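You operate a simulated robot arm through the tools that you are given. There is no shell and no other tool.

You run a simulated two-armed robot. Do the job below in one go: nothing can be reset, and whatever is moved stays where it is left.

JOB
Sow cress in the one-dot cell and basil in the two-dot cell, then shut the lid and its vent.
Fine: stand the packets back. Set down upright: what you pick out.

The check looks at the end state, three seconds after you hand in, the way a careful person would. Anything else that was tipped, shoved, dropped, spilled or broken makes it a failure. Lids that push on must go on centred and level and be pressed home; caps that screw on are set level and turned clockwise until they are tight.

ROBOT AND FRAMES
Two 6-joint arms with two-finger grippers on one trunk that stands fixed in place. Base frame: the origin is at the foot of the trunk, x ahead of it, y to its left, z up. Units: m, rad, N and s.
The left shoulder is at [0.03, 0.178, 0.963], the right one opposite. With the tool pointing down near the work surface each hand reaches from about 0.46 to 0.84 m from the base axis, measured 20 degrees to its own side. Payload 2.54 kg a hand.
Tool frame (each hand has its own): the origin (TCP) lies between the finger pads and is the grasp point; the fingertips stand 0.03 m ahead of it; z points along the fingers, y is the line along which they close. The gripper opens to 0.116 m; its body begins 0.095 m behind the TCP.
Orientation is that of the tool frame in the base frame, as [roll, pitch, yaw] about the fixed x, y, z axes, in that order (R = Rz(yaw) Ry(pitch) Rx(roll)). With the fingers straight down and closing along the base's y, the tool's x points along the base's -x, its y along +y and its z along -z.

CONTROLS
- The arms move only by the tool drive_tool. It takes "left_commands", "right_commands" or both (then of equal length, played together; a hand with none holds still); each is a list that holds one entry, the list of rows, each a list of 7 numbers: the shift along the tool's x, y, z in m, then the turn, a rotation vector about the tool's x, y, z in rad, then the opening, from 0 (shut) to 1 (fully open). In form: [[[x, y, z, ax, ay, az, claw], ...]]. A call has 1 to 20 rows; each row shifts and turns the commanded pose from where the row before left it, along the tool's axes as they then stand. A row lasts 0.2 s, in which the tool goes at most 0.05 m and 0.15 rad; a call with a longer step from one row to the next is refused whole, and so is a gripper value outside its range. Where a pose cannot be reached the arm comes as near as it can. A force on the tool above 40 N (or 10 N above the force at the start of the call, whichever is more), or a blocked arm, ends the call early, and 0.2 s more pass. The fingers move at their own pace (about 0.153 m/s each) and stop on an object; they squeeze with about 22 N. The grip force told is the motor's: it shows also when the fingers shut on nothing. Time passes only in rows, and 0.2 s behind the last, so rows that do not move let the fingers close. It gives the time, the measured TCP pose, the force on the tool (base axes), the opening and the grip force at its end, in the units of the frame above (readings bear some noise), with the torque about the TCP (base axes, N m) and any sound that the robot's microphone picked up.
- Cameras (640 x 400 px; columns grow to the right, rows downward): "scene" is now at [0.0449, -0.0043, 1.6807]; the picture's right is [-0.07, -1.00, 0.00], its down [-0.79, 0.06, -0.60] and it looks along [0.60, -0.04, -0.80] (base axes); focal length 324 px, centre (320, 200). "left" rides on the left gripper at [0.069, 0.015, -0.122] in its tool frame; the picture's right is [-0.21, 0.98, 0.00], its down [-0.83, -0.18, -0.53] and it looks along [-0.52, -0.11, 0.85] (tool axes); focal length 251 px, centre (320, 200). "right" rides on the right gripper at [0.069, -0.015, -0.122] in its tool frame; the picture's right is [0.21, 0.98, 0.00], its down [-0.83, 0.18, -0.53] and it looks along [-0.52, 0.11, 0.85] (tool axes); focal length 251 px, centre (320, 200). There is no depth. A picture from a camera that has moved, and an enlarged one, comes with that camera's place and axes in the base frame and with its lens.
- camera(camera): a new picture of that camera. No time passes.
- slide_trunk(by): moves the trunk up (or, below 0, down) by that many m; the arms and the scene camera ride with it, the base frame stays. It gives what a move gives, with no picture.
- aim_head(pan, tilt): turns the head with the scene camera to pan (to the left, within 2.496 rad either way) and tilt (down, from -0.506 to 1.204), counted from straight ahead of the robot. It gives what a move gives.
- enlarge(camera, box): a new picture of the part [left, top, right, bottom] of that camera's present view, enlarged. No time passes.
- hand_in(): hands the job in; it is judged then, once.

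Nothing tells you positions but the pictures and the camera data. Unless the task says otherwise, let go and move clear before handing in.

The tools are called after "Request:" as a command line: name --argument value ..., lists and objects as JSON in quotes. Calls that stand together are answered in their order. drive_tool: Moves the arms, as the interface text tells. Its arguments: {"type":"object","properties":{"left_commands":{"type":"array"},"right_commands":{"type":"array"}},"required":[]} The other tools are called the same way: slide_trunk (by) moves the trunk up or down; aim_head (pan, tilt) turns the head that bears the scene camera; camera (camera) takes a picture; enlarge (camera, box) takes an enlarged picture of a part of a camera's view; hand_in () hands the job in.

At the start:

```text
t: 0.0
left_ee_pos: [0.5472, 0.2769, 1.0724]
left_tool_rot: [3.14, 0.001, 3.141]
left_contact_force: [0.6, 0.1, -0.2]
left_moment: [-0.01, 0.0, 0.02]
left_width: 0.1161
left_grasp_force: 0.1
right_ee_pos: [0.4558, -0.1774, 1.1436]
right_tool_rot: [3.141, 0.0, -3.141]
right_contact_force: [0.9, 0.7, 1.5]
right_moment: [-0.01, 0.0, 0.01]
right_width: 0.1163
right_grasp_force: 0.0
trunk travel left (down, up): [-0.175, 0.365]
head pan, tilt (commanded): [-0.07, 0.922]
```

scene: 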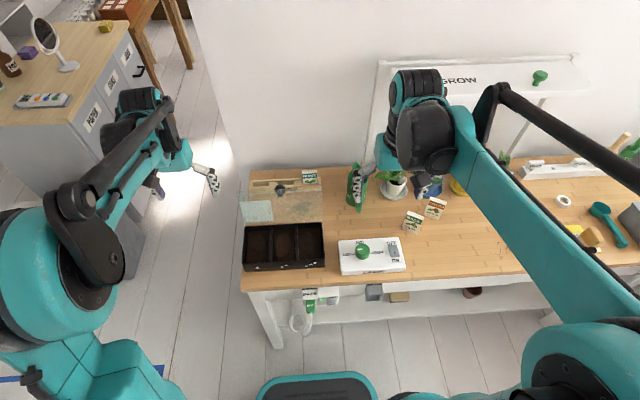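
right: 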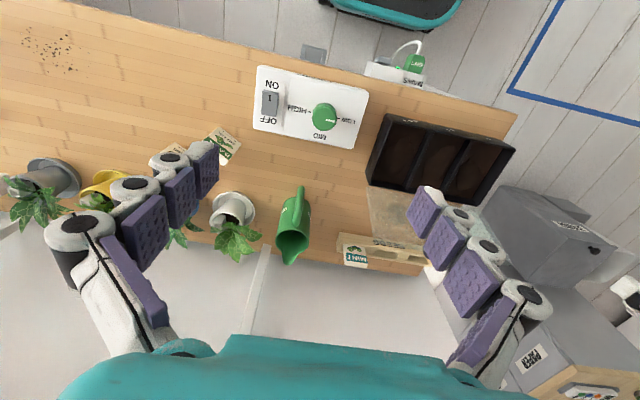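
left: 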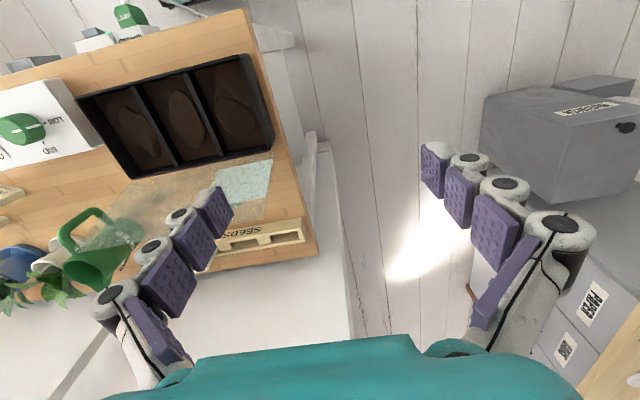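

I see a bench with a black three-cell tray, a control box, a seed rack, packets and a watering can. I start by taking closer pictures of the tray, rack and packets.

Request:
enlarge --camera "scene" --box '[230, 150, 350, 280]'

Request:
enlarge --camera "scene" --box '[330, 150, 480, 280]'

Request:
enlarge --camera "scene" --box '[480, 120, 640, 280]'

Request:
enlarge --camera "scene" --box '[0, 0, 240, 150]'

Request:
enlarge --camera "left" --box '[0, 0, 320, 280]'

Request:
enlarge --camera "right" --box '[160, 40, 540, 300]'

```text
3.08 times, centred on (290, 215) of scene
camera zoom: at [0.0449, -0.0043, 1.6807], right [-0.07, -1.0, 0.0], down [-0.79, 0.06, -0.6], along [0.6, -0.04, -0.8], focal length 998 px, centre (412, 154)
```

zoom: 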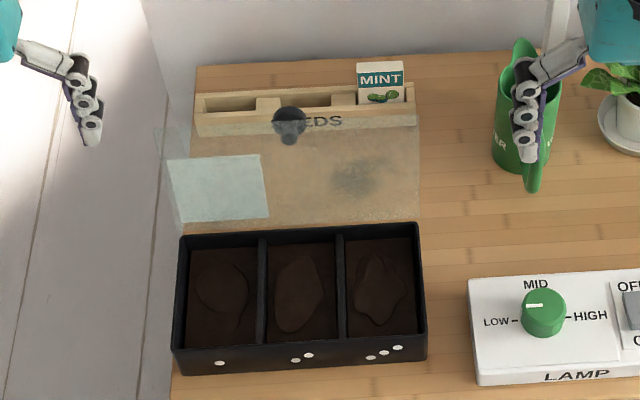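

```text
3.08 times, centred on (405, 215) of scene
camera zoom: at [0.0449, -0.0043, 1.6807], right [-0.07, -1.0, 0.0], down [-0.79, 0.06, -0.6], along [0.6, -0.04, -0.8], focal length 998 px, centre (58, 154)
```

zoom: 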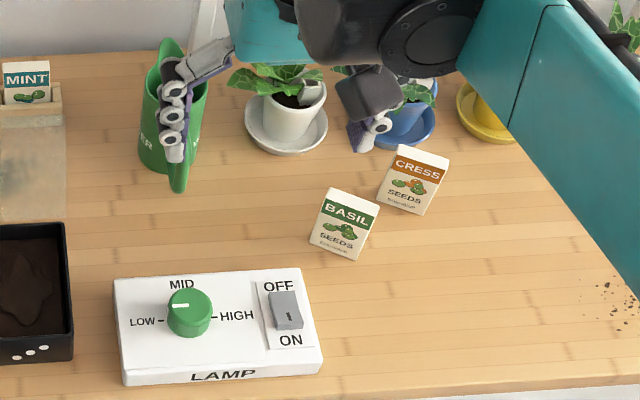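

```text
2.50 times, centred on (560, 200) of scene
camera zoom: at [0.0449, -0.0043, 1.6807], right [-0.07, -1.0, 0.0], down [-0.79, 0.06, -0.6], along [0.6, -0.04, -0.8], focal length 811 px, centre (-280, 200)
```

zoom: 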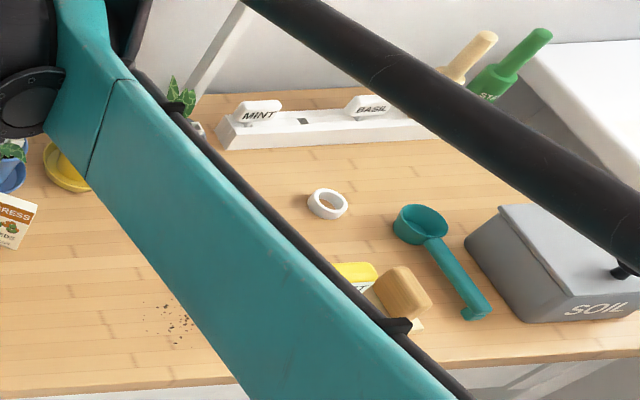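

```text
2.67 times, centred on (120, 75) of scene
camera zoom: at [0.0449, -0.0043, 1.6807], right [-0.07, -1.0, 0.0], down [-0.79, 0.06, -0.6], along [0.6, -0.04, -0.8], focal length 865 px, centre (853, 533)
```

zoom: 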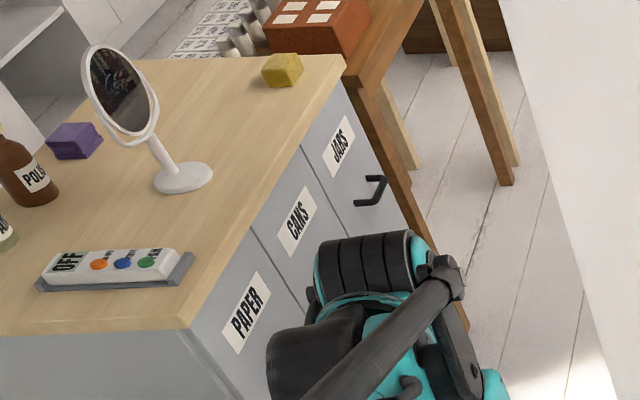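

```text
1.43 times, centred on (160, 140) of left
camera zoom: at [0.4787, 0.2909, 1.1946], right [0.21, 0.98, 0.0], down [0.83, -0.18, 0.53], along [0.52, -0.11, -0.85], focal length 359 px, centre (549, 286)
```

zoom: 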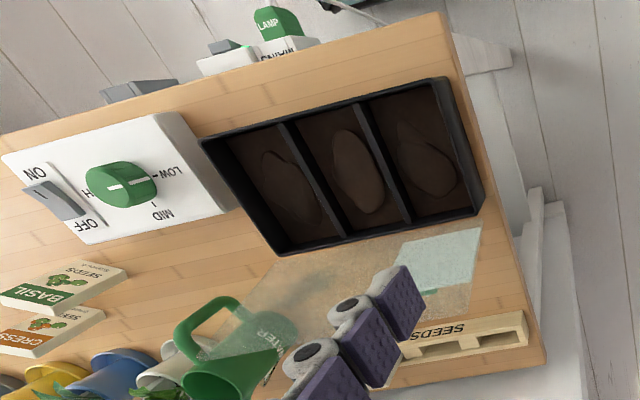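

```text
1.54 times, centred on (350, 170) of right
camera zoom: at [0.3866, -0.193, 1.2658], right [-0.21, 0.98, 0.0], down [0.83, 0.18, 0.53], along [0.52, 0.11, -0.85], focal length 387 px, centre (274, 246)
```

zoom: 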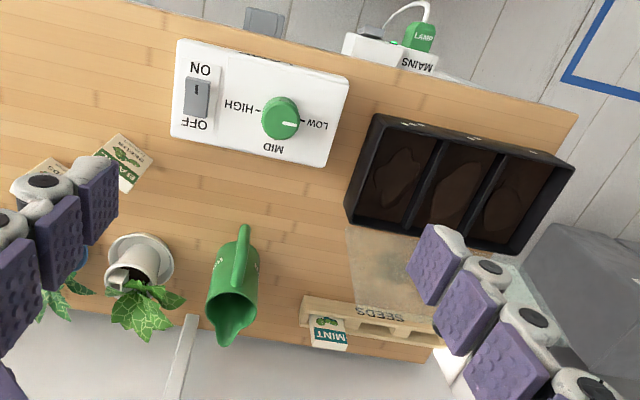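

The one-dot cell looks to be the left one, two-dot the middle, and a clear lid seems to be hinged open behind the tray. I look around with the head to learn about the lid, vent, packets and rack.

Request:
aim_head --pan 0.1 --tilt 1.0

Request:
camera --camera "scene"

Request:
enlarge --camera "left" --box '[120, 100, 320, 280]'

Request:
enlarge --camera "right" --box '[340, 180, 540, 280]'

Request:
enlarge --camera "right" --box '[160, 110, 260, 180]'

Request:
enlarge --camera "left" --box '[0, 170, 100, 260]'

```text
t: 0.7
left_ee_pos: [0.548, 0.2754, 1.0727]
left_tool_rot: [-3.14, 0.0, -3.141]
left_contact_force: [-0.1, -0.1, 0.0]
left_moment: [-0.01, -0.01, 0.04]
left_width: 0.1163
left_grasp_force: 0.1
right_ee_pos: [0.455, -0.177, 1.144]
right_tool_rot: [3.14, 0.002, 3.141]
right_contact_force: [0.5, 0.5, 0.2]
right_moment: [-0.03, 0.0, 0.02]
right_width: 0.116
right_grasp_force: 0.1
trunk travel left (down, up): [-0.175, 0.365]
head pan, tilt (commanded): [0.099, 1.0]
```

```text
taken
camera scene: at [0.0401, 0.0077, 1.675], right [0.1, -1.0, 0.0], down [-0.84, -0.08, -0.54], along [0.54, 0.05, -0.84], focal length 324 px, centre (320, 200)
```

scene: 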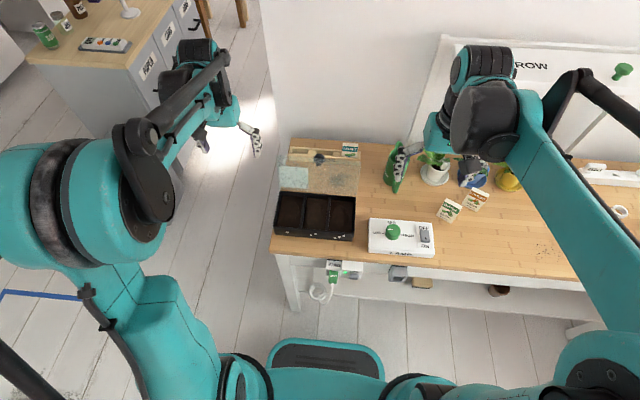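

```text
2.22 times, centred on (220, 190) of left
camera zoom: at [0.4787, 0.2909, 1.1946], right [0.21, 0.98, 0.0], down [0.83, -0.18, 0.53], along [0.52, -0.11, -0.85], focal length 559 px, centre (542, 222)
```

zoom: 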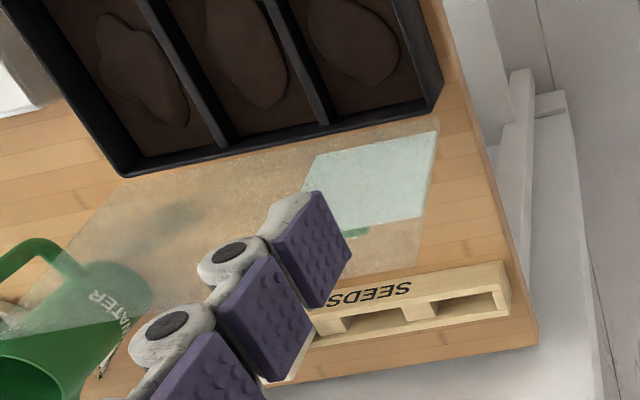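

```text
3.20 times, centred on (440, 230) of right
camera zoom: at [0.3867, -0.193, 1.2658], right [-0.21, 0.98, 0.0], down [0.83, 0.18, 0.53], along [0.52, 0.11, -0.85], focal length 805 px, centre (-64, 104)
```

zoom: 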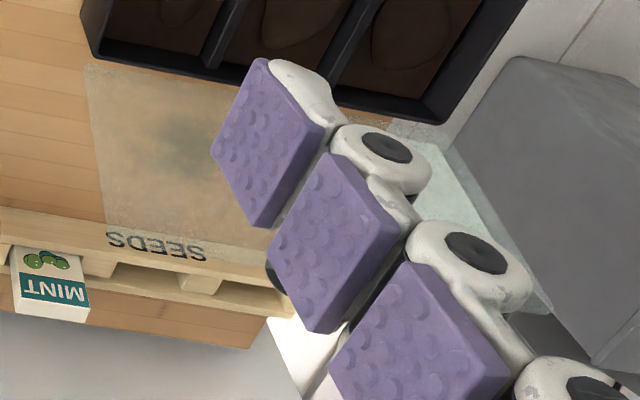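

```text
5.71 times, centred on (210, 145) of right
camera zoom: at [0.3867, -0.193, 1.2658], right [-0.21, 0.98, 0.0], down [0.83, 0.18, 0.53], along [0.52, 0.11, -0.85], focal length 1437 px, centre (949, 514)
```

zoom: 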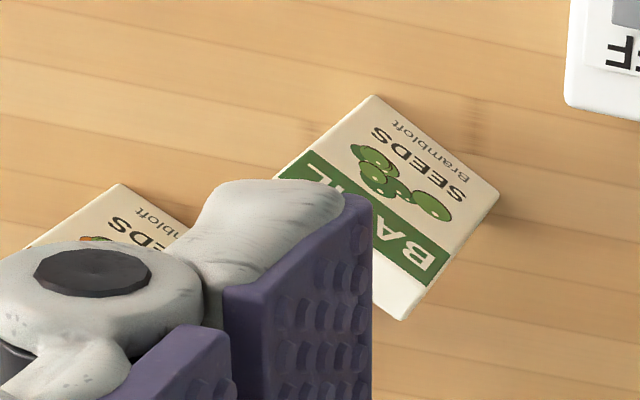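

```text
4.44 times, centred on (50, 215) of left
camera zoom: at [0.4787, 0.2909, 1.1946], right [0.21, 0.98, 0.0], down [0.83, -0.18, 0.53], along [0.52, -0.11, -0.85], focal length 1118 px, centre (1520, 133)
```

zoom: 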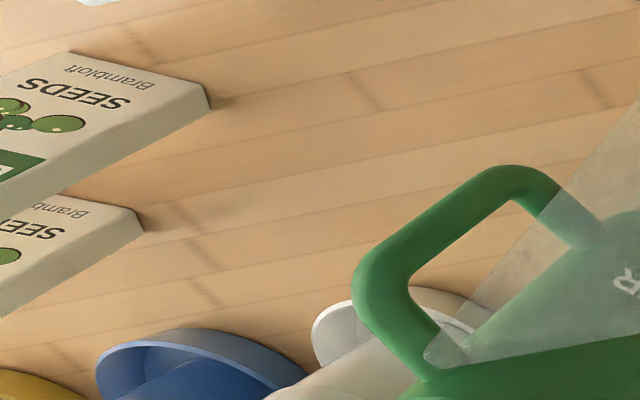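

The tray rim is near z 0.83 and spans x 0.47–0.60, y −0.05–0.19; the clear lid stands open behind it, up to z 0.97, with the seed rack beyond. The packets lie flat near (0.61,-0.35) and (0.66,-0.44), so I move both hands to get closer camera views of the lid and the packets.

Request:
drive_tool --left_commands '[[[0.021, -0.0127, 0.0085, 0, 0, 0, 1], [0.021, -0.0127, 0.0085, 0, 0, 0, 1], [0.021, -0.0127, 0.0085, 0, 0, 0, 1], [0.021, -0.0127, 0.0085, 0, 0, 0, 1], [0.021, -0.0127, 0.0085, 0, 0, 0, 1], [0.021, -0.0127, 0.0085, 0, 0, 0, 1]]]' --right_commands '[[[-0.0075, -0.034, 0.029, 0, 0, 0, 1], [-0.0075, -0.034, 0.029, 0, 0, 0, 1], [-0.0075, -0.034, 0.029, 0, 0, 0, 1], [-0.0075, -0.034, 0.029, 0, 0, 0, 1], [-0.0075, -0.034, 0.029, 0, 0, 0, 1], [-0.0075, -0.034, 0.029, 0, 0, 0, 1]]]'

Request:
camera --camera "scene"

Request:
camera --camera "left"

Request:
camera --camera "right"

```text
t: 2.1
left_ee_pos: [0.4216, 0.1961, 1.0217]
left_tool_rot: [-3.141, -0.001, -3.141]
left_contact_force: [-0.1, -0.5, 1.0]
left_moment: [0.05, 0.03, 0.02]
left_width: 0.1159
left_grasp_force: 0.0
right_ee_pos: [0.4982, -0.3844, 0.97]
right_tool_rot: [-3.142, 0.0, 3.141]
right_contact_force: [0.1, -0.4, -0.2]
right_moment: [0.05, 0.05, -0.03]
right_width: 0.1158
right_grasp_force: 0.1
trunk travel left (down, up): [-0.175, 0.365]
head pan, tilt (commanded): [0.099, 1.0]
```

```text
taken
camera scene: at [0.0405, 0.0058, 1.675], right [0.1, -0.99, 0.0], down [-0.84, -0.08, -0.54], along [0.54, 0.05, -0.84], focal length 324 px, centre (320, 200)
```

scene: 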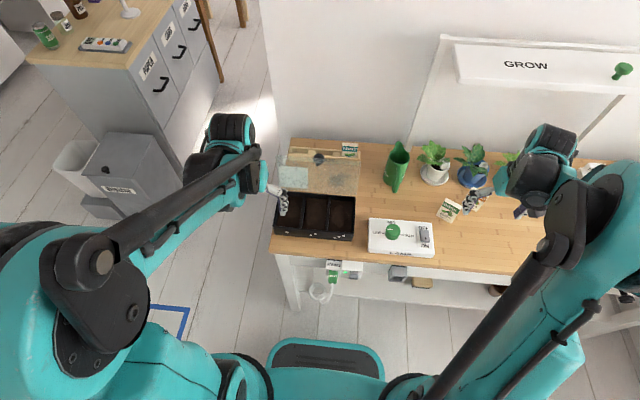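

```text
taken
camera left: at [0.3525, 0.2108, 1.1435], right [0.21, 0.98, 0.0], down [0.83, -0.18, 0.53], along [0.52, -0.11, -0.85], focal length 251 px, centre (320, 200)
```

left: 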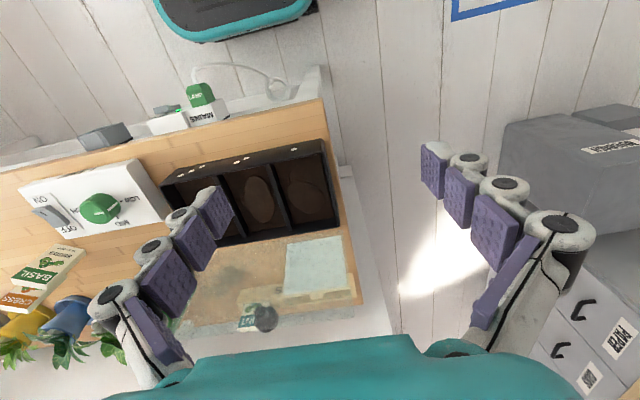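

```text
taken
camera right: at [0.429, -0.3993, 1.0919], right [-0.22, 0.98, 0.0], down [0.83, 0.18, 0.53], along [0.52, 0.12, -0.85], focal length 251 px, centre (320, 200)
```

right: 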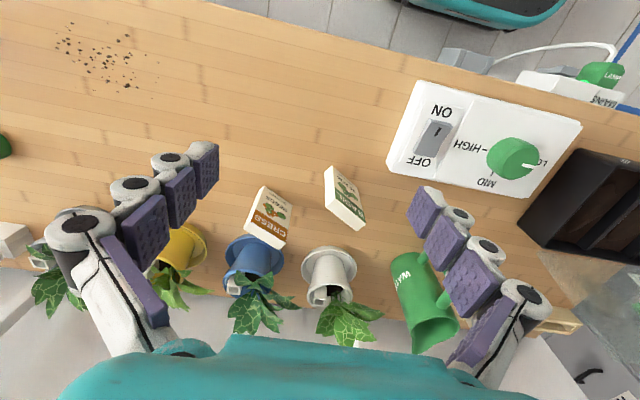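

Request:
enlarge --camera "right" --box '[230, 150, 390, 260]'

Request:
enlarge --camera "left" --box '[150, 130, 370, 350]'

Request:
enlarge --camera "scene" --box '[260, 130, 370, 250]'

Request:
enlarge --camera "scene" --box '[360, 130, 520, 270]'

```text
3.64 times, centred on (310, 205) of right
camera zoom: at [0.429, -0.3993, 1.0919], right [-0.22, 0.98, 0.0], down [0.83, 0.18, 0.53], along [0.52, 0.12, -0.85], focal length 914 px, centre (356, 182)
```

zoom: 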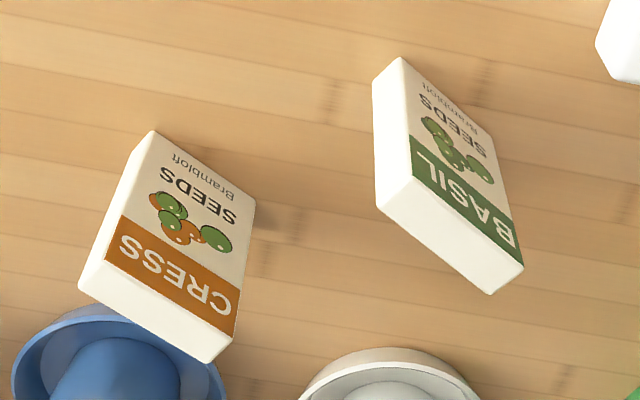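

```text
1.82 times, centred on (260, 240) of left
camera zoom: at [0.3525, 0.2108, 1.1435], right [0.21, 0.98, 0.0], down [0.83, -0.18, 0.53], along [0.52, -0.11, -0.85], focal length 457 px, centre (429, 127)
```

zoom: 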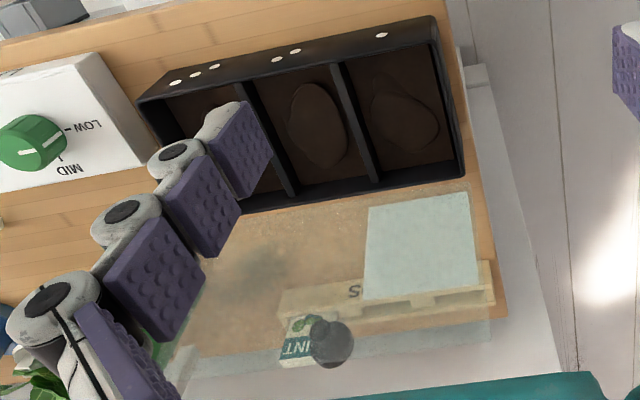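

```text
3.33 times, centred on (315, 190) of scene
camera zoom: at [0.0405, 0.0058, 1.675], right [0.1, -0.99, 0.0], down [-0.84, -0.08, -0.54], along [0.54, 0.05, -0.84], focal length 1081 px, centre (337, 233)
```

zoom: 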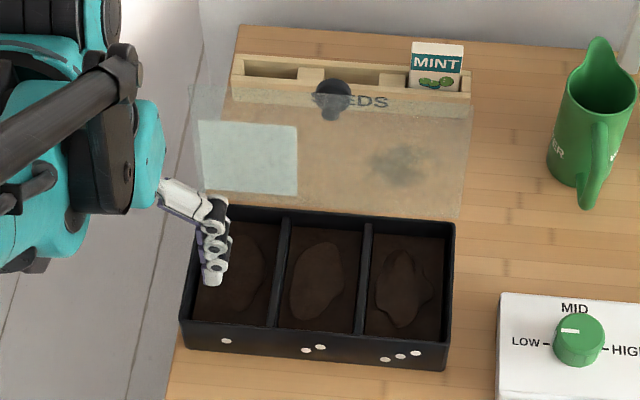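

```text
2.86 times, centred on (440, 200) of scene
camera zoom: at [0.0405, 0.0058, 1.675], right [0.1, -0.99, 0.0], down [-0.84, -0.08, -0.54], along [0.54, 0.05, -0.84], focal length 927 px, centre (-23, 200)
```

zoom: 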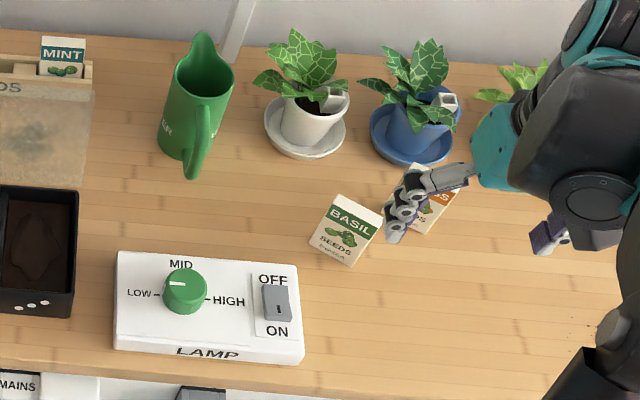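

The packets are closed-looking cartons lying face up; the lid's light-blue square looks like the vent flap sitting slightly behind the pane. I take tighter crops of the lid before going closer.

Request:
enlarge --camera "scene" --box '[270, 145, 325, 200]'

Request:
enlarge --camera "scene" --box '[310, 140, 365, 210]'

Request:
enlarge --camera "left" --box '[260, 220, 370, 320]'

Request:
enlarge --camera "right" --box '[510, 140, 640, 340]'

```text
7.27 times, centred on (298, 172) of scene
camera zoom: at [0.0405, 0.0058, 1.675], right [0.1, -0.99, 0.0], down [-0.84, -0.08, -0.54], along [0.54, 0.05, -0.84], focal length 2359 px, centre (484, 400)
```

zoom: 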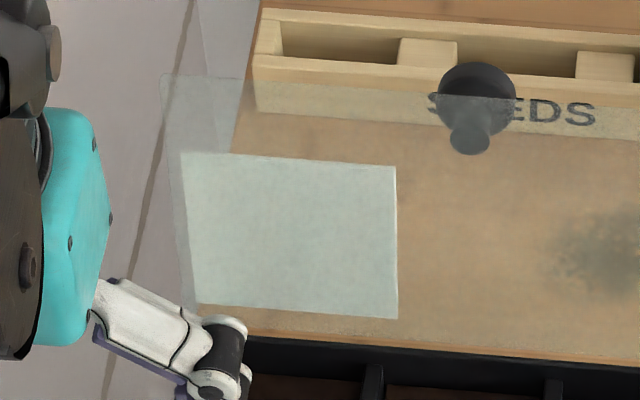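

```text
5.71 times, centred on (338, 175) of scene
camera zoom: at [0.0405, 0.0058, 1.675], right [0.1, -0.99, 0.0], down [-0.84, -0.08, -0.54], along [0.54, 0.05, -0.84], focal length 1854 px, centre (220, 343)
```

zoom: 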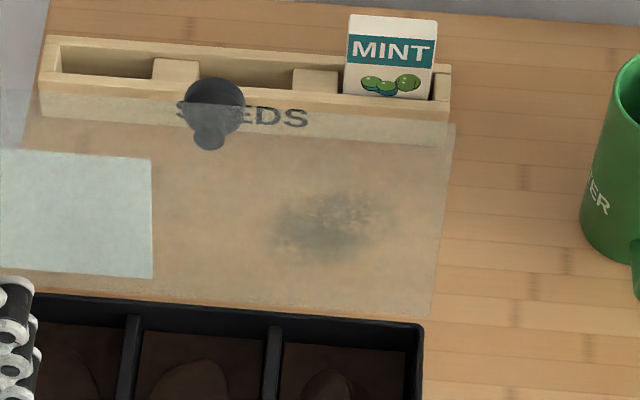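

```text
4.00 times, centred on (315, 270) of left
camera zoom: at [0.3525, 0.2108, 1.1435], right [0.21, 0.98, 0.0], down [0.83, -0.18, 0.53], along [0.52, -0.11, -0.85], focal length 1006 px, centre (340, -80)
```

zoom: 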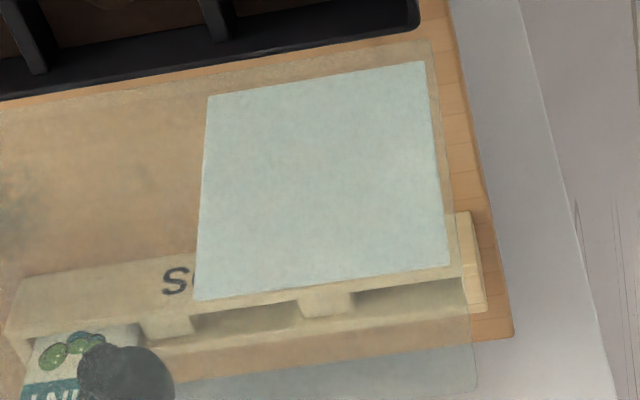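

```text
2.00 times, centred on (575, 240) of right
camera zoom: at [0.429, -0.3993, 1.0919], right [-0.22, 0.98, 0.0], down [0.83, 0.18, 0.53], along [0.52, 0.12, -0.85], focal length 503 px, centre (-190, 120)
```

zoom: 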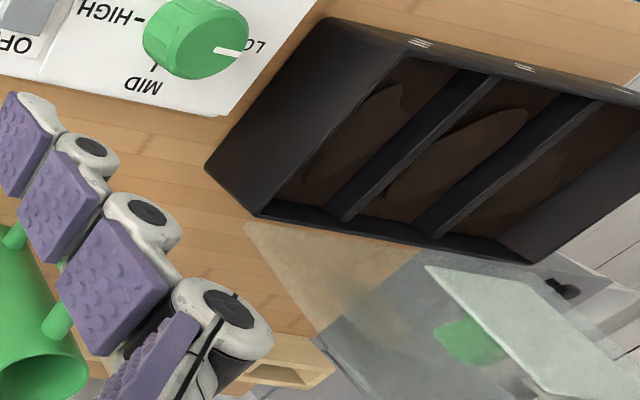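

Through the pane I see a green tab on the square panel, so it is probably a hinged vent flap. I swing the left hand out to the left and turn its camera to see the lid from the side.

Request:
drive_tool --left_commands '[[[-0.0257, 0.0377, 0, 0, 0, 0, 1], [-0.0257, 0.0377, 0, 0, 0, 0, 1], [-0.0257, 0.0377, 0, 0, 0, 0, 1], [-0.0257, 0.0377, 0, 0, 0, 0, 1], [-0.0257, 0.0377, 0, 0, 0, 0, 1], [-0.0257, 0.0377, 0, 0, 0, 0, 1], [-0.0257, 0.0377, 0, 0, 0, 0, 1], [0, 0, 0, 0, 0, 0.15, 1], [0, 0, 0, 0, 0, 0.15, 1], [0, 0, 0, 0, 0, 0.15, 1], [0, 0, 0, 0, 0, 0.15, 1], [0, 0, 0, 0, 0, 0.15, 1], [0, 0, 0, 0, 0, 0.15, 1], [0, 0, 0, 0, 0, 0.15, 1], [0, 0, 0, 0, 0, 0.15, 1], [0, 0, 0, 0, 0, 0.15, 1], [0, 0, 0, 0, 0, 0.15, 1], [0, 0, 0, 0, -0.14, 0, 1], [0, 0, 0, 0, -0.14, 0, 1], [0, 0, 0, 0, -0.14, 0, 1]]]'

Request:
camera --camera "left"

```text
t: 6.3
left_ee_pos: [0.6014, 0.464, 1.0198]
left_tool_rot: [-3.141, 0.423, 1.641]
left_contact_force: [0.2, 0.3, -1.1]
left_moment: [-0.05, 0.02, 0.01]
left_width: 0.1163
left_grasp_force: 0.1
right_ee_pos: [0.498, -0.3811, 0.9717]
right_tool_rot: [-3.139, 0.001, 3.141]
right_contact_force: [0.2, 0.3, -0.2]
right_moment: [-0.04, 0.0, 0.0]
right_width: 0.1161
right_grasp_force: 0.0
trunk travel left (down, up): [-0.175, 0.365]
head pan, tilt (commanded): [0.099, 1.0]
```

```text
taken
camera left: at [0.609, 0.578, 1.1034], right [0.99, -0.13, 0.09], down [-0.14, -0.55, 0.83], along [-0.06, -0.83, -0.56], focal length 251 px, centre (320, 200)
```

left: 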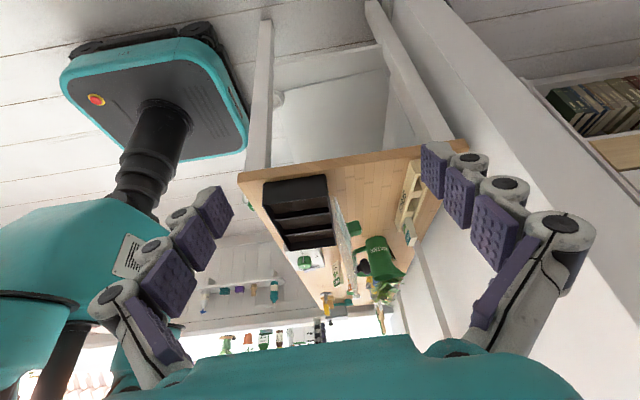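

Request:
enlarge --camera "left" --box '[230, 130, 450, 330]'

Request:
enlarge --camera "left" --box '[310, 180, 390, 310]'

```text
2.00 times, centred on (340, 230) of left
camera zoom: at [0.609, 0.578, 1.1034], right [0.99, -0.13, 0.09], down [-0.14, -0.55, 0.83], along [-0.06, -0.83, -0.56], focal length 503 px, centre (280, 140)
```

zoom: 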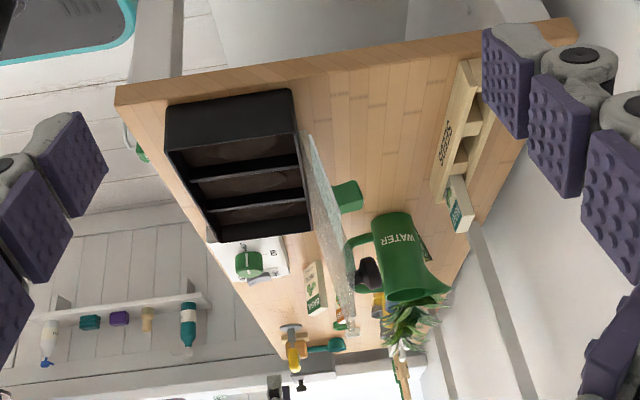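

```text
3.08 times, centred on (350, 245) of left
camera zoom: at [0.609, 0.578, 1.1034], right [0.99, -0.13, 0.09], down [-0.14, -0.55, 0.83], along [-0.06, -0.83, -0.56], focal length 774 px, centre (228, 62)
```

zoom: 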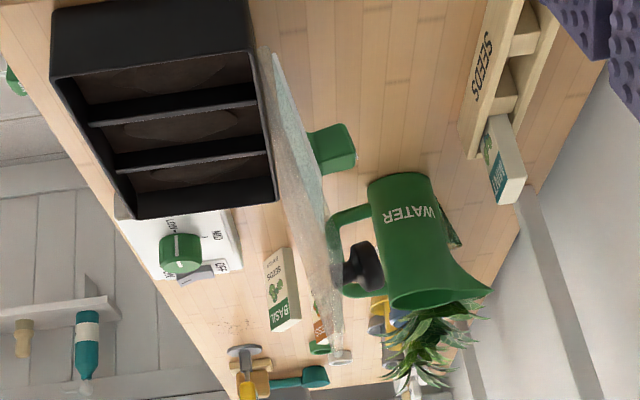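

From the side I see the lid edge-on with a green knob (vent) and a dark knob (lid handle) on its outer face. I move the left camera further behind the lid to see the vent's mechanism.

Request:
drive_tool --left_commands '[[[0, 0.04, 0, 0, 0.14, 0, 1], [0, 0.04, 0, 0, 0.14, 0, 1], [0, 0.04, 0, 0, 0.14, 0, 1], [-0.01, 0, -0.01, 0, 0, 0.15, 1], [-0.01, 0, -0.01, 0, 0, 0.15, 1], [-0.01, 0, -0.01, 0, 0, 0.15, 1], [-0.01, 0, -0.01, 0, 0, 0.15, 1], [-0.01, 0, 0, 0, 0, 0.15, 1], [0, 0, 0, 0, -0.14, 0, 1], [0, 0, 0, 0, -0.14, 0, 1], [0, 0, 0, 0, -0.14, 0, 1]]]'

Request:
camera --camera "left"

```text
t: 8.7
left_ee_pos: [0.667, 0.4077, 1.0511]
left_tool_rot: [3.14, 0.423, 0.89]
left_contact_force: [0.2, 0.0, -0.2]
left_moment: [-0.03, 0.05, 0.01]
left_width: 0.116
left_grasp_force: 0.0
left hand out of reach, approached as far as the arm can: row 10, 11
right_ee_pos: [0.4985, -0.3813, 0.9711]
right_tool_rot: [-3.14, 0.0, 3.141]
right_contact_force: [0.7, 0.0, -0.3]
right_moment: [-0.01, 0.01, 0.01]
right_width: 0.1157
right_grasp_force: 0.0
trunk travel left (down, up): [-0.175, 0.365]
head pan, tilt (commanded): [0.099, 1.0]
```

```text
taken
camera left: at [0.7508, 0.486, 1.1333], right [0.64, -0.76, 0.09], down [-0.48, -0.3, 0.83], along [-0.6, -0.57, -0.56], focal length 251 px, centre (320, 200)
```

left: 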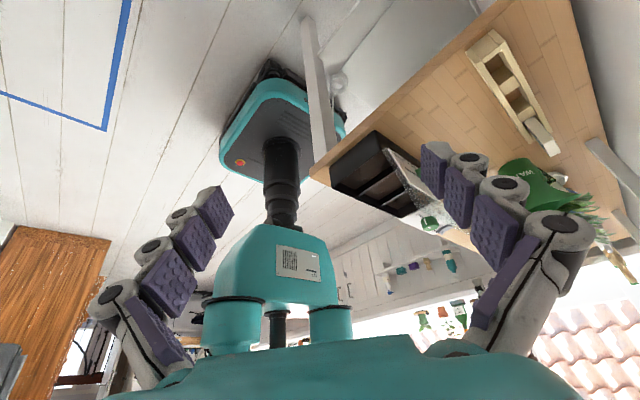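

A finger hides the lid; I turn the left hand back a bit and shift it so the outer face comes into the middle of the view.

Request:
drive_tool --left_commands '[[[0.0, 0.02, 0, 0, 0, -0.12, 1], [0.0, 0.02, 0, 0, 0, -0.12, 1], [0.0, 0.02, 0, 0, 0, -0.1, 1]]]'

Request:
camera --camera "left"

Request:
enlarge --camera "left" --box '[300, 100, 460, 260]'

```text
t: 9.5
left_ee_pos: [0.6837, 0.3625, 1.0413]
left_tool_rot: [-2.993, 0.394, 1.267]
left_contact_force: [0.3, -1.0, 0.5]
left_moment: [0.0, 0.0, 0.0]
left_width: 0.1158
left_grasp_force: 0.0
left hand out of reach, approached as far as the arm can: row 1, 2, 3
right_ee_pos: [0.4988, -0.382, 0.9712]
right_tool_rot: [-3.141, 0.001, -3.141]
right_contact_force: [0.0, 0.2, -0.1]
right_moment: [-0.01, -0.02, 0.03]
right_width: 0.1161
right_grasp_force: 0.0
trunk travel left (down, up): [-0.175, 0.365]
head pan, tilt (commanded): [0.099, 1.0]
```

```text
taken
camera left: at [0.7485, 0.4564, 1.1245], right [0.84, -0.53, -0.05], down [-0.26, -0.49, 0.83], along [-0.47, -0.69, -0.56], focal length 251 px, centre (320, 200)
```

left: 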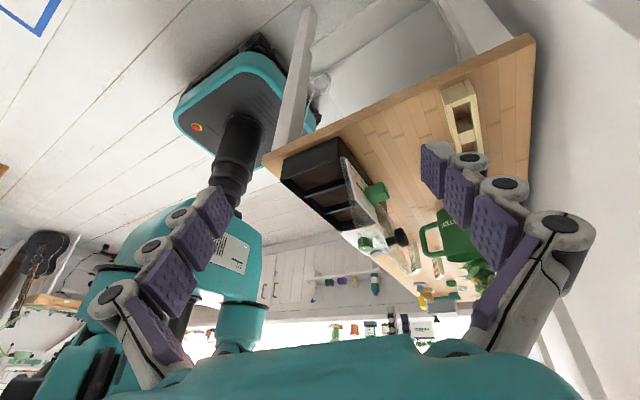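

```text
2.50 times, centred on (380, 180) of left
camera zoom: at [0.7485, 0.4564, 1.1245], right [0.84, -0.53, -0.05], down [-0.26, -0.49, 0.83], along [-0.47, -0.69, -0.56], focal length 629 px, centre (170, 250)
```

zoom: 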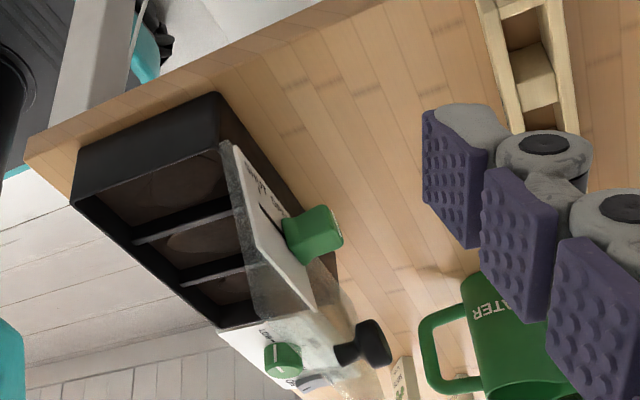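

Request:
enlarge --camera "left" --box '[345, 145, 405, 235]'

Request:
enlarge --camera "left" --box '[350, 150, 400, 200]'

```text
4.44 times, centred on (375, 190) of left
camera zoom: at [0.7485, 0.4564, 1.1245], right [0.84, -0.53, -0.05], down [-0.26, -0.49, 0.83], along [-0.47, -0.69, -0.56], focal length 1118 px, centre (76, 244)
```

zoom: 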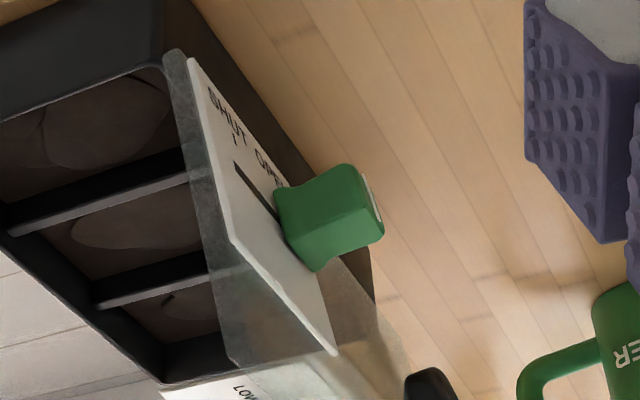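

```text
8.00 times, centred on (375, 175) of left
camera zoom: at [0.7485, 0.4564, 1.1245], right [0.84, -0.53, -0.05], down [-0.26, -0.49, 0.83], along [-0.47, -0.69, -0.56], focal length 2012 px, centre (-120, 400)
```

zoom: 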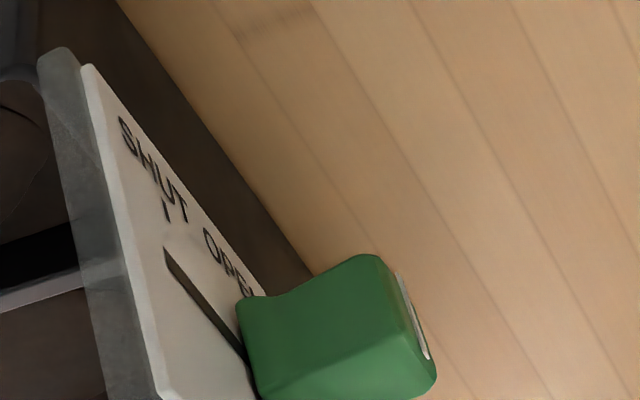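

The vent is a slider with a green knob now at "OPEN", to be moved left (+y) to "SHUT"; the dark knob is the lid's handle. The packets turn out to be standing upright on the bench (top near z 0.86), so I zoom in to fix their poses exactly.

Request:
enlarge --camera "right" --box '[235, 175, 305, 255]'

Request:
enlarge --camera "right" --box '[310, 155, 380, 235]'

Request:
enlarge --camera "scene" --box '[425, 175, 495, 235]'

Request:
enlarge --camera "scene" --box '[380, 90, 640, 230]'

```text
5.00 times, centred on (270, 215) of right
camera zoom: at [0.4294, -0.3974, 1.0928], right [-0.22, 0.98, 0.0], down [0.83, 0.18, 0.53], along [0.52, 0.11, -0.85], focal length 1257 px, centre (570, 125)
```

zoom: 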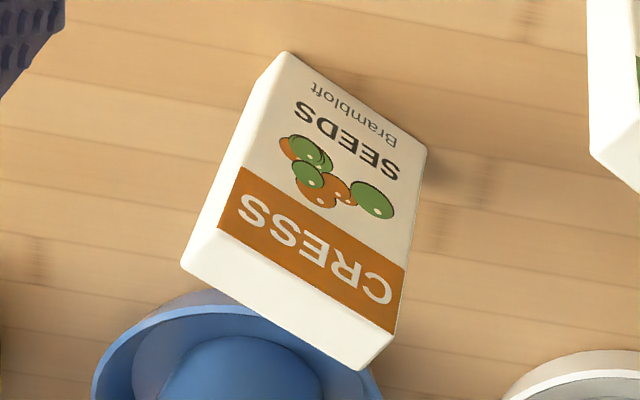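

```text
5.00 times, centred on (345, 195) of right
camera zoom: at [0.4294, -0.3974, 1.0928], right [-0.22, 0.98, 0.0], down [0.83, 0.18, 0.53], along [0.52, 0.11, -0.85], focal length 1257 px, centre (195, 225)
```

zoom: 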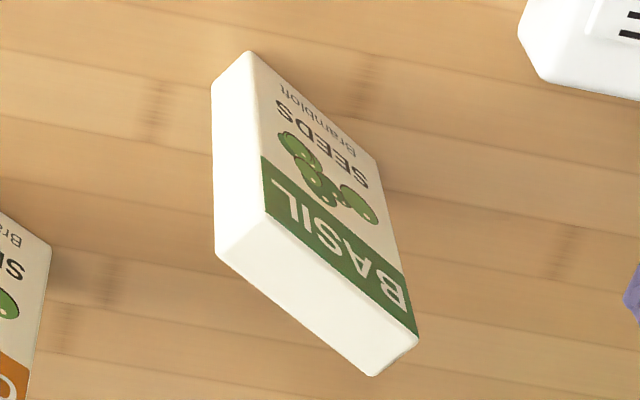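

```text
6.67 times, centred on (460, 205) of scene
camera zoom: at [0.0409, 0.0077, 1.675], right [0.1, -0.99, 0.0], down [-0.84, -0.08, -0.54], along [0.54, 0.05, -0.84], focal length 2163 px, centre (-613, 167)
```

zoom: 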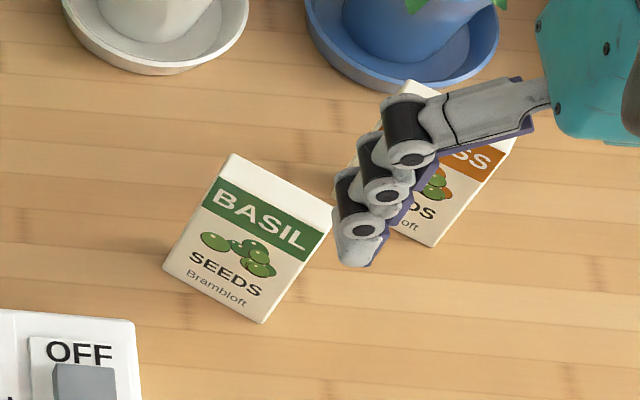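

```text
2.46 times, centred on (510, 160) of scene
camera zoom: at [0.0409, 0.0077, 1.675], right [0.1, -0.99, 0.0], down [-0.84, -0.08, -0.54], along [0.54, 0.05, -0.84], focal length 799 px, centre (-148, 298)
```

zoom: 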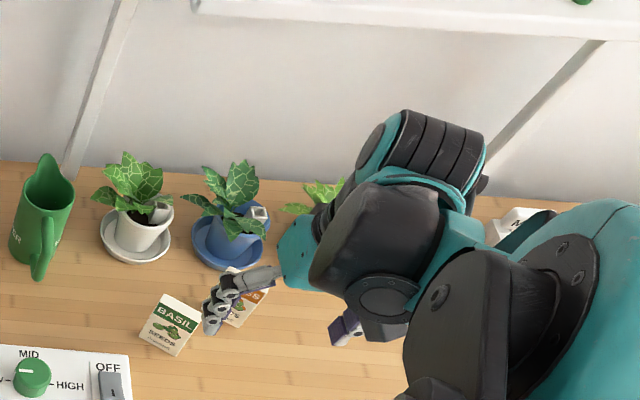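

Basil stands at about (0.587,-0.335), cress at (0.637,-0.423), both turned about −29°, 51 mm wide, 15 mm thick, z 0.772–0.857. I retreat the left hand and tilt the right hand so its fingers point forward-down for a side grip on basil.

Request:
drive_tool --left_commands '[[[0, -0.02, 0, 0, 0, 0.1133, 1], [0, -0.02, 0, 0, 0, 0.1133, 1], [0, -0.02, 0, 0, 0, 0.1133, 1], [0, 0, 0, 0, 0.14, 0, 1], [0, 0, 0, 0, 0.14, 0, 1], [0, 0, 0, 0, 0.14, 0, 1], [-0.0209, -0.0449, 0, 0, 0, -0.149, 1], [-0.0139, -0.0475, 0, 0, 0, -0.149, 1], [-0.0067, -0.049, 0, 0, 0, -0.149, 1], [0.0007, -0.0495, 0, 0, 0, -0.149, 1], [0, 0, 0, 0, 0, -0.149, 1], [0, 0, 0, 0, 0, -0.149, 1], [0, 0, 0, 0, 0, -0.149, 1], [0, 0, 0, 0, 0, -0.149, 1], [0, 0, 0, 0, 0, -0.149, 1], [0, 0, 0, 0, 0, -0.149, 1], [0, 0, 0, 0, 0, -0.149, 1], [0, 0, 0, 0, 0, -0.149, 1], [0, 0, 0, 0, 0, -0.149, 1], [0, 0, 0, 0, 0, -0.149, 1]]]' --right_commands '[[[0, 0, 0, 0, 0, 0.12875, 1], [0, 0, 0, 0, 0, 0.12875, 1], [0, 0, 0, 0, 0, 0.12875, 1], [0, 0, 0, 0, 0, 0.12875, 1], [0, 0, 0, 0, -0.1455, 0, 1], [0, 0, 0, 0, -0.1455, 0, 1], [0, 0, 0, 0, -0.1455, 0, 1], [0, 0, 0, 0, -0.1455, 0, 1], [0, 0, 0, 0, -0.1455, 0, 1], [0, 0, 0, 0, -0.1455, 0, 1], [0, 0, 0, 0, 0, 0, 1], [0, 0, 0, 0, 0, 0, 1], [0, 0, 0, 0, 0, 0, 1], [0, 0, 0, 0, 0, 0, 1], [0, 0, 0, 0, 0, 0, 1], [0, 0, 0, 0, 0, 0, 1], [0, 0, 0, 0, 0, 0, 1], [0, 0, 0, 0, 0, 0, 1], [0, 0, 0, 0, 0, 0, 1], [0, 0, 0, 0, 0, 0, 1]]]'

Request:
camera --camera "scene"

Request:
camera --camera "right"

```text
t: 13.7
left_ee_pos: [0.6078, 0.5089, 1.1679]
left_tool_rot: [-3.139, -0.001, 2.982]
left_contact_force: [0.4, 0.3, -0.5]
left_moment: [-0.06, 0.02, 0.0]
left_width: 0.1163
left_grasp_force: 0.1
left hand out of reach, approached as far as the arm can: row 1, 2, 3, 4, 5, 6, 7, 8, 9, 10, 14
right_ee_pos: [0.5012, -0.3817, 0.9719]
right_tool_rot: [-3.141, 0.873, 2.629]
right_contact_force: [-0.5, 0.7, -0.1]
right_moment: [0.02, -0.01, -0.02]
right_width: 0.116
right_grasp_force: 0.0
trunk travel left (down, up): [-0.175, 0.365]
head pan, tilt (commanded): [0.099, 1.0]
```

```text
taken
camera scene: at [0.0401, 0.0078, 1.675], right [0.1, -0.99, 0.0], down [-0.84, -0.08, -0.54], along [0.54, 0.05, -0.84], focal length 324 px, centre (320, 200)
```

scene: 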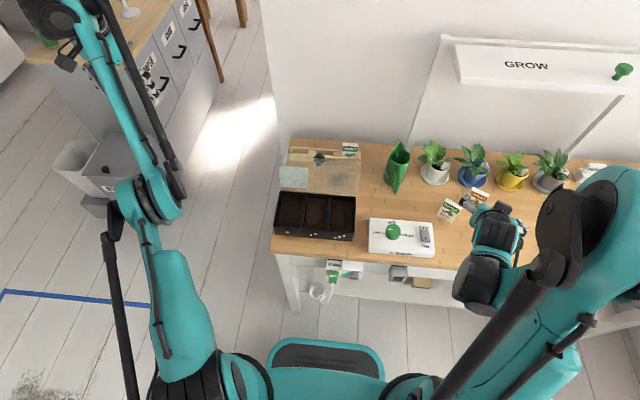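

```text
taken
camera right: at [0.3727, -0.3275, 0.9965], right [0.36, 0.92, -0.16], down [0.2, 0.1, 0.98], along [0.91, -0.38, -0.14], focal length 251 px, centre (320, 200)
```

right: 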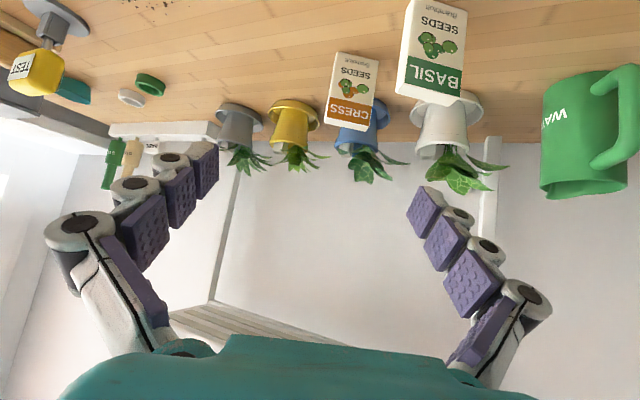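

The right hand now points forward and 40° down, and the packet positions are confirmed. I bring the right hand to a pre-grasp 10 cm short of basil and bring the left hand back to a clear parking spot.

Request:
drive_tool --left_commands '[[[0.0271, -0.0305, 0.0096, 0, 0, -0.032, 1], [0.0271, -0.0305, 0.0096, 0, 0, -0.032, 1], [0.0271, -0.0305, 0.0096, 0, 0, -0.032, 1], [0.0271, -0.0305, 0.0096, 0, 0, -0.032, 1], [0.0271, -0.0305, 0.0096, 0, 0, -0.032, 1]]]' --right_commands '[[[0.0166, 0.017, 0.008, 0, 0, 0, 1], [0.0166, 0.017, 0.008, 0, 0, 0, 1], [0.0166, 0.017, 0.008, 0, 0, 0, 1], [0.0166, 0.017, 0.008, 0, 0, 0, 1], [0.0166, 0.017, 0.008, 0, 0, 0, 1]]]'

Request:
camera --camera "scene"

Request:
camera --camera "right"

```text
t: 14.9
left_ee_pos: [0.5801, 0.4315, 1.2088]
left_tool_rot: [-3.141, -0.002, 3.14]
left_contact_force: [0.2, -1.2, 0.0]
left_moment: [0.0, 0.03, -0.01]
left_width: 0.1158
left_grasp_force: 0.1
left hand out of reach, approached as far as the arm can: row 1, 2, 3, 4, 5
right_ee_pos: [0.5572, -0.303, 0.9482]
right_tool_rot: [-3.14, 0.868, 2.629]
right_contact_force: [0.1, -0.6, 0.0]
right_moment: [-0.03, 0.01, -0.01]
right_width: 0.116
right_grasp_force: 0.0
right hand out of reach, approached as far as the arm can: row 1, 2, 3, 4, 5
trunk travel left (down, up): [-0.175, 0.365]
head pan, tilt (commanded): [0.099, 1.0]
```

```text
taken
camera scene: at [0.0413, 0.008, 1.675], right [0.1, -0.99, 0.0], down [-0.84, -0.08, -0.54], along [0.54, 0.05, -0.84], focal length 324 px, centre (320, 200)
```

scene: 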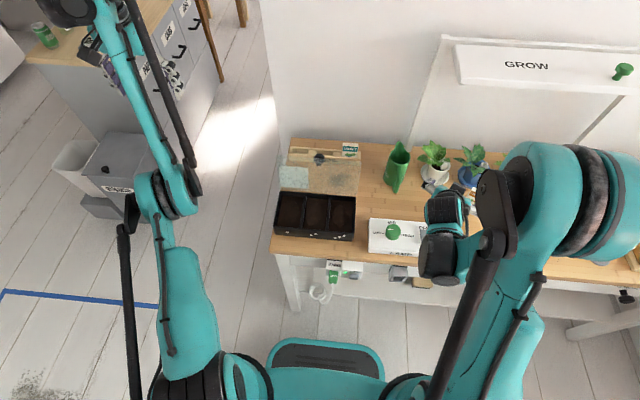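

```text
taken
camera right: at [0.4313, -0.2481, 0.9739], right [0.36, 0.92, -0.17], down [0.2, 0.1, 0.98], along [0.91, -0.38, -0.15], focal length 251 px, centre (320, 200)
```

right: 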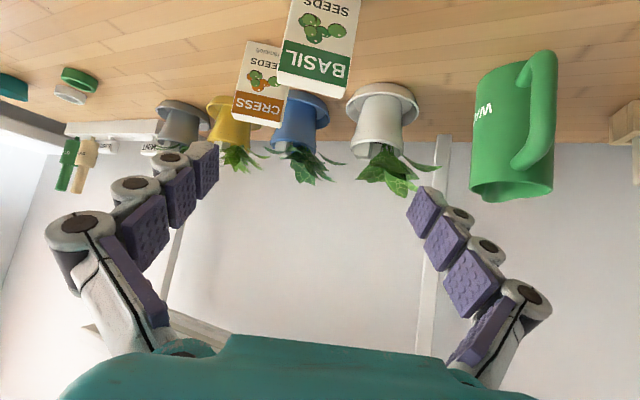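

The right hand is too folded to reach that tilted pose at this height. I raise the trunk so the arms reach down from further above, which gives the wrists more room.

Request:
slide_trunk --by 0.25

Request:
drive_tool --left_commands '[[[0, 0, 0, 0, 0, 0, 1]]]' --right_commands '[[[0, 0, 0, 0, 0, 0, 1]]]'

Request:
camera --camera "scene"

```text
t: 17.5
left_ee_pos: [0.5795, 0.4326, 1.4588]
left_tool_rot: [-3.14, -0.001, 3.139]
left_contact_force: [-1.0, 0.9, -1.1]
left_moment: [0.0, -0.01, 0.0]
left_width: 0.1162
left_grasp_force: 0.0
right_ee_pos: [0.558, -0.3027, 1.199]
right_tool_rot: [-3.139, 0.873, 2.627]
right_contact_force: [0.4, -0.7, 0.2]
right_moment: [0.0, 0.01, 0.02]
right_width: 0.116
right_grasp_force: 0.1
trunk travel left (down, up): [-0.425, 0.115]
head pan, tilt (commanded): [0.099, 1.0]
```

```text
t: 17.9
left_ee_pos: [0.5796, 0.4314, 1.4596]
left_tool_rot: [-3.14, -0.001, 3.14]
left_contact_force: [-0.6, -0.3, -0.3]
left_moment: [-0.01, 0.0, 0.0]
left_width: 0.1159
left_grasp_force: 0.0
right_ee_pos: [0.558, -0.3018, 1.1989]
right_tool_rot: [-3.14, 0.872, 2.628]
right_contact_force: [-0.3, 0.6, 0.3]
right_moment: [0.02, -0.01, -0.01]
right_width: 0.1159
right_grasp_force: 0.0
trunk travel left (down, up): [-0.425, 0.115]
head pan, tilt (commanded): [0.099, 1.0]
```

```text
taken
camera scene: at [0.0401, 0.0078, 1.925], right [0.1, -0.99, 0.0], down [-0.84, -0.08, -0.54], along [0.54, 0.05, -0.84], focal length 324 px, centre (320, 200)
```

scene: 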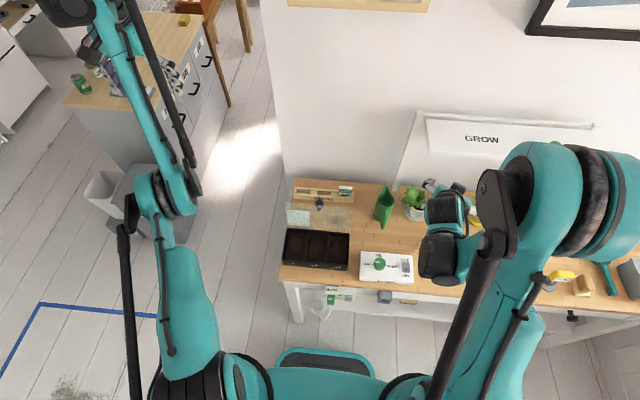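

Reach looks reset with the raised trunk. I bring the right hand down to the pre-grasp point again.

Request:
drive_tool --right_commands '[[[0.03796, -0.00203, 0.0252, 0, 0, 0, 1], [0.03796, -0.00203, 0.0252, 0, 0, 0, 1], [0.03796, -0.00203, 0.0252, 0, 0, 0, 1], [0.03796, -0.00203, 0.0252, 0, 0, 0, 1], [0.03796, -0.00203, 0.0252, 0, 0, 0, 1], [0.03796, -0.00203, 0.0252, 0, 0, 0, 1], [0.03796, -0.00203, 0.0252, 0, 0, 0, 1]]]'

Request:
camera --camera "scene"

Request:
camera --camera "right"

```text
t: 19.5
left_ee_pos: [0.5807, 0.4317, 1.4589]
left_tool_rot: [3.141, -0.001, 3.139]
left_contact_force: [-0.1, -0.1, -0.3]
left_moment: [-0.04, 0.07, -0.02]
left_width: 0.1159
left_grasp_force: 0.0
right_ee_pos: [0.6925, -0.3141, 1.0392]
right_tool_rot: [-3.137, 0.866, 2.628]
right_contact_force: [0.2, 1.0, 0.2]
right_moment: [-0.02, 0.0, 0.01]
right_width: 0.1158
right_grasp_force: 0.0
right hand out of reach, approached as far as the arm can: row 1, 2, 3, 4, 5, 6, 7
trunk travel left (down, up): [-0.425, 0.115]
head pan, tilt (commanded): [0.099, 1.0]
```

```text
taken
camera scene: at [0.0423, 0.0072, 1.9249], right [0.1, -0.99, 0.0], down [-0.84, -0.08, -0.54], along [0.54, 0.05, -0.84], focal length 324 px, centre (320, 200)
```

scene: 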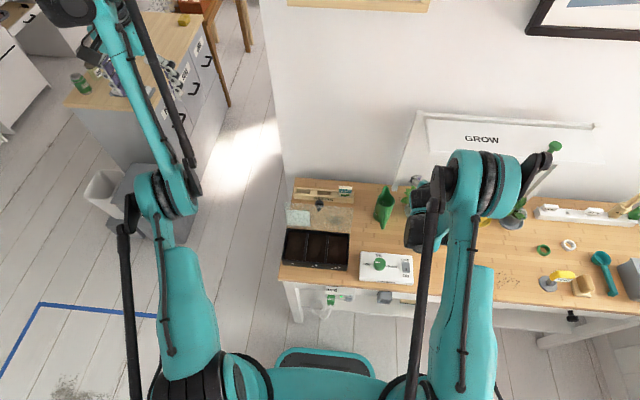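

```text
taken
camera right: at [0.5652, -0.2599, 1.0652], right [0.36, 0.92, -0.17], down [0.2, 0.1, 0.97], along [0.91, -0.39, -0.15], focal length 251 px, centre (320, 200)
```

right: 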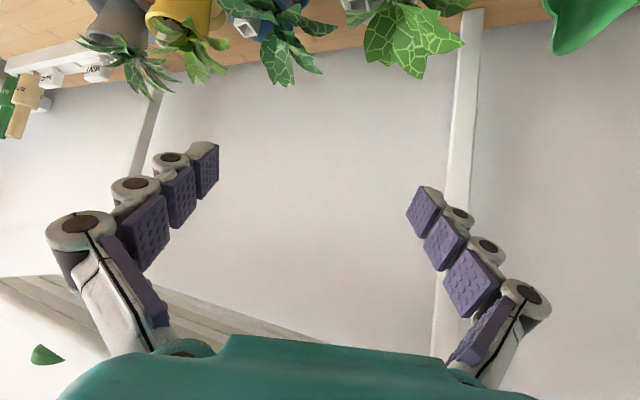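

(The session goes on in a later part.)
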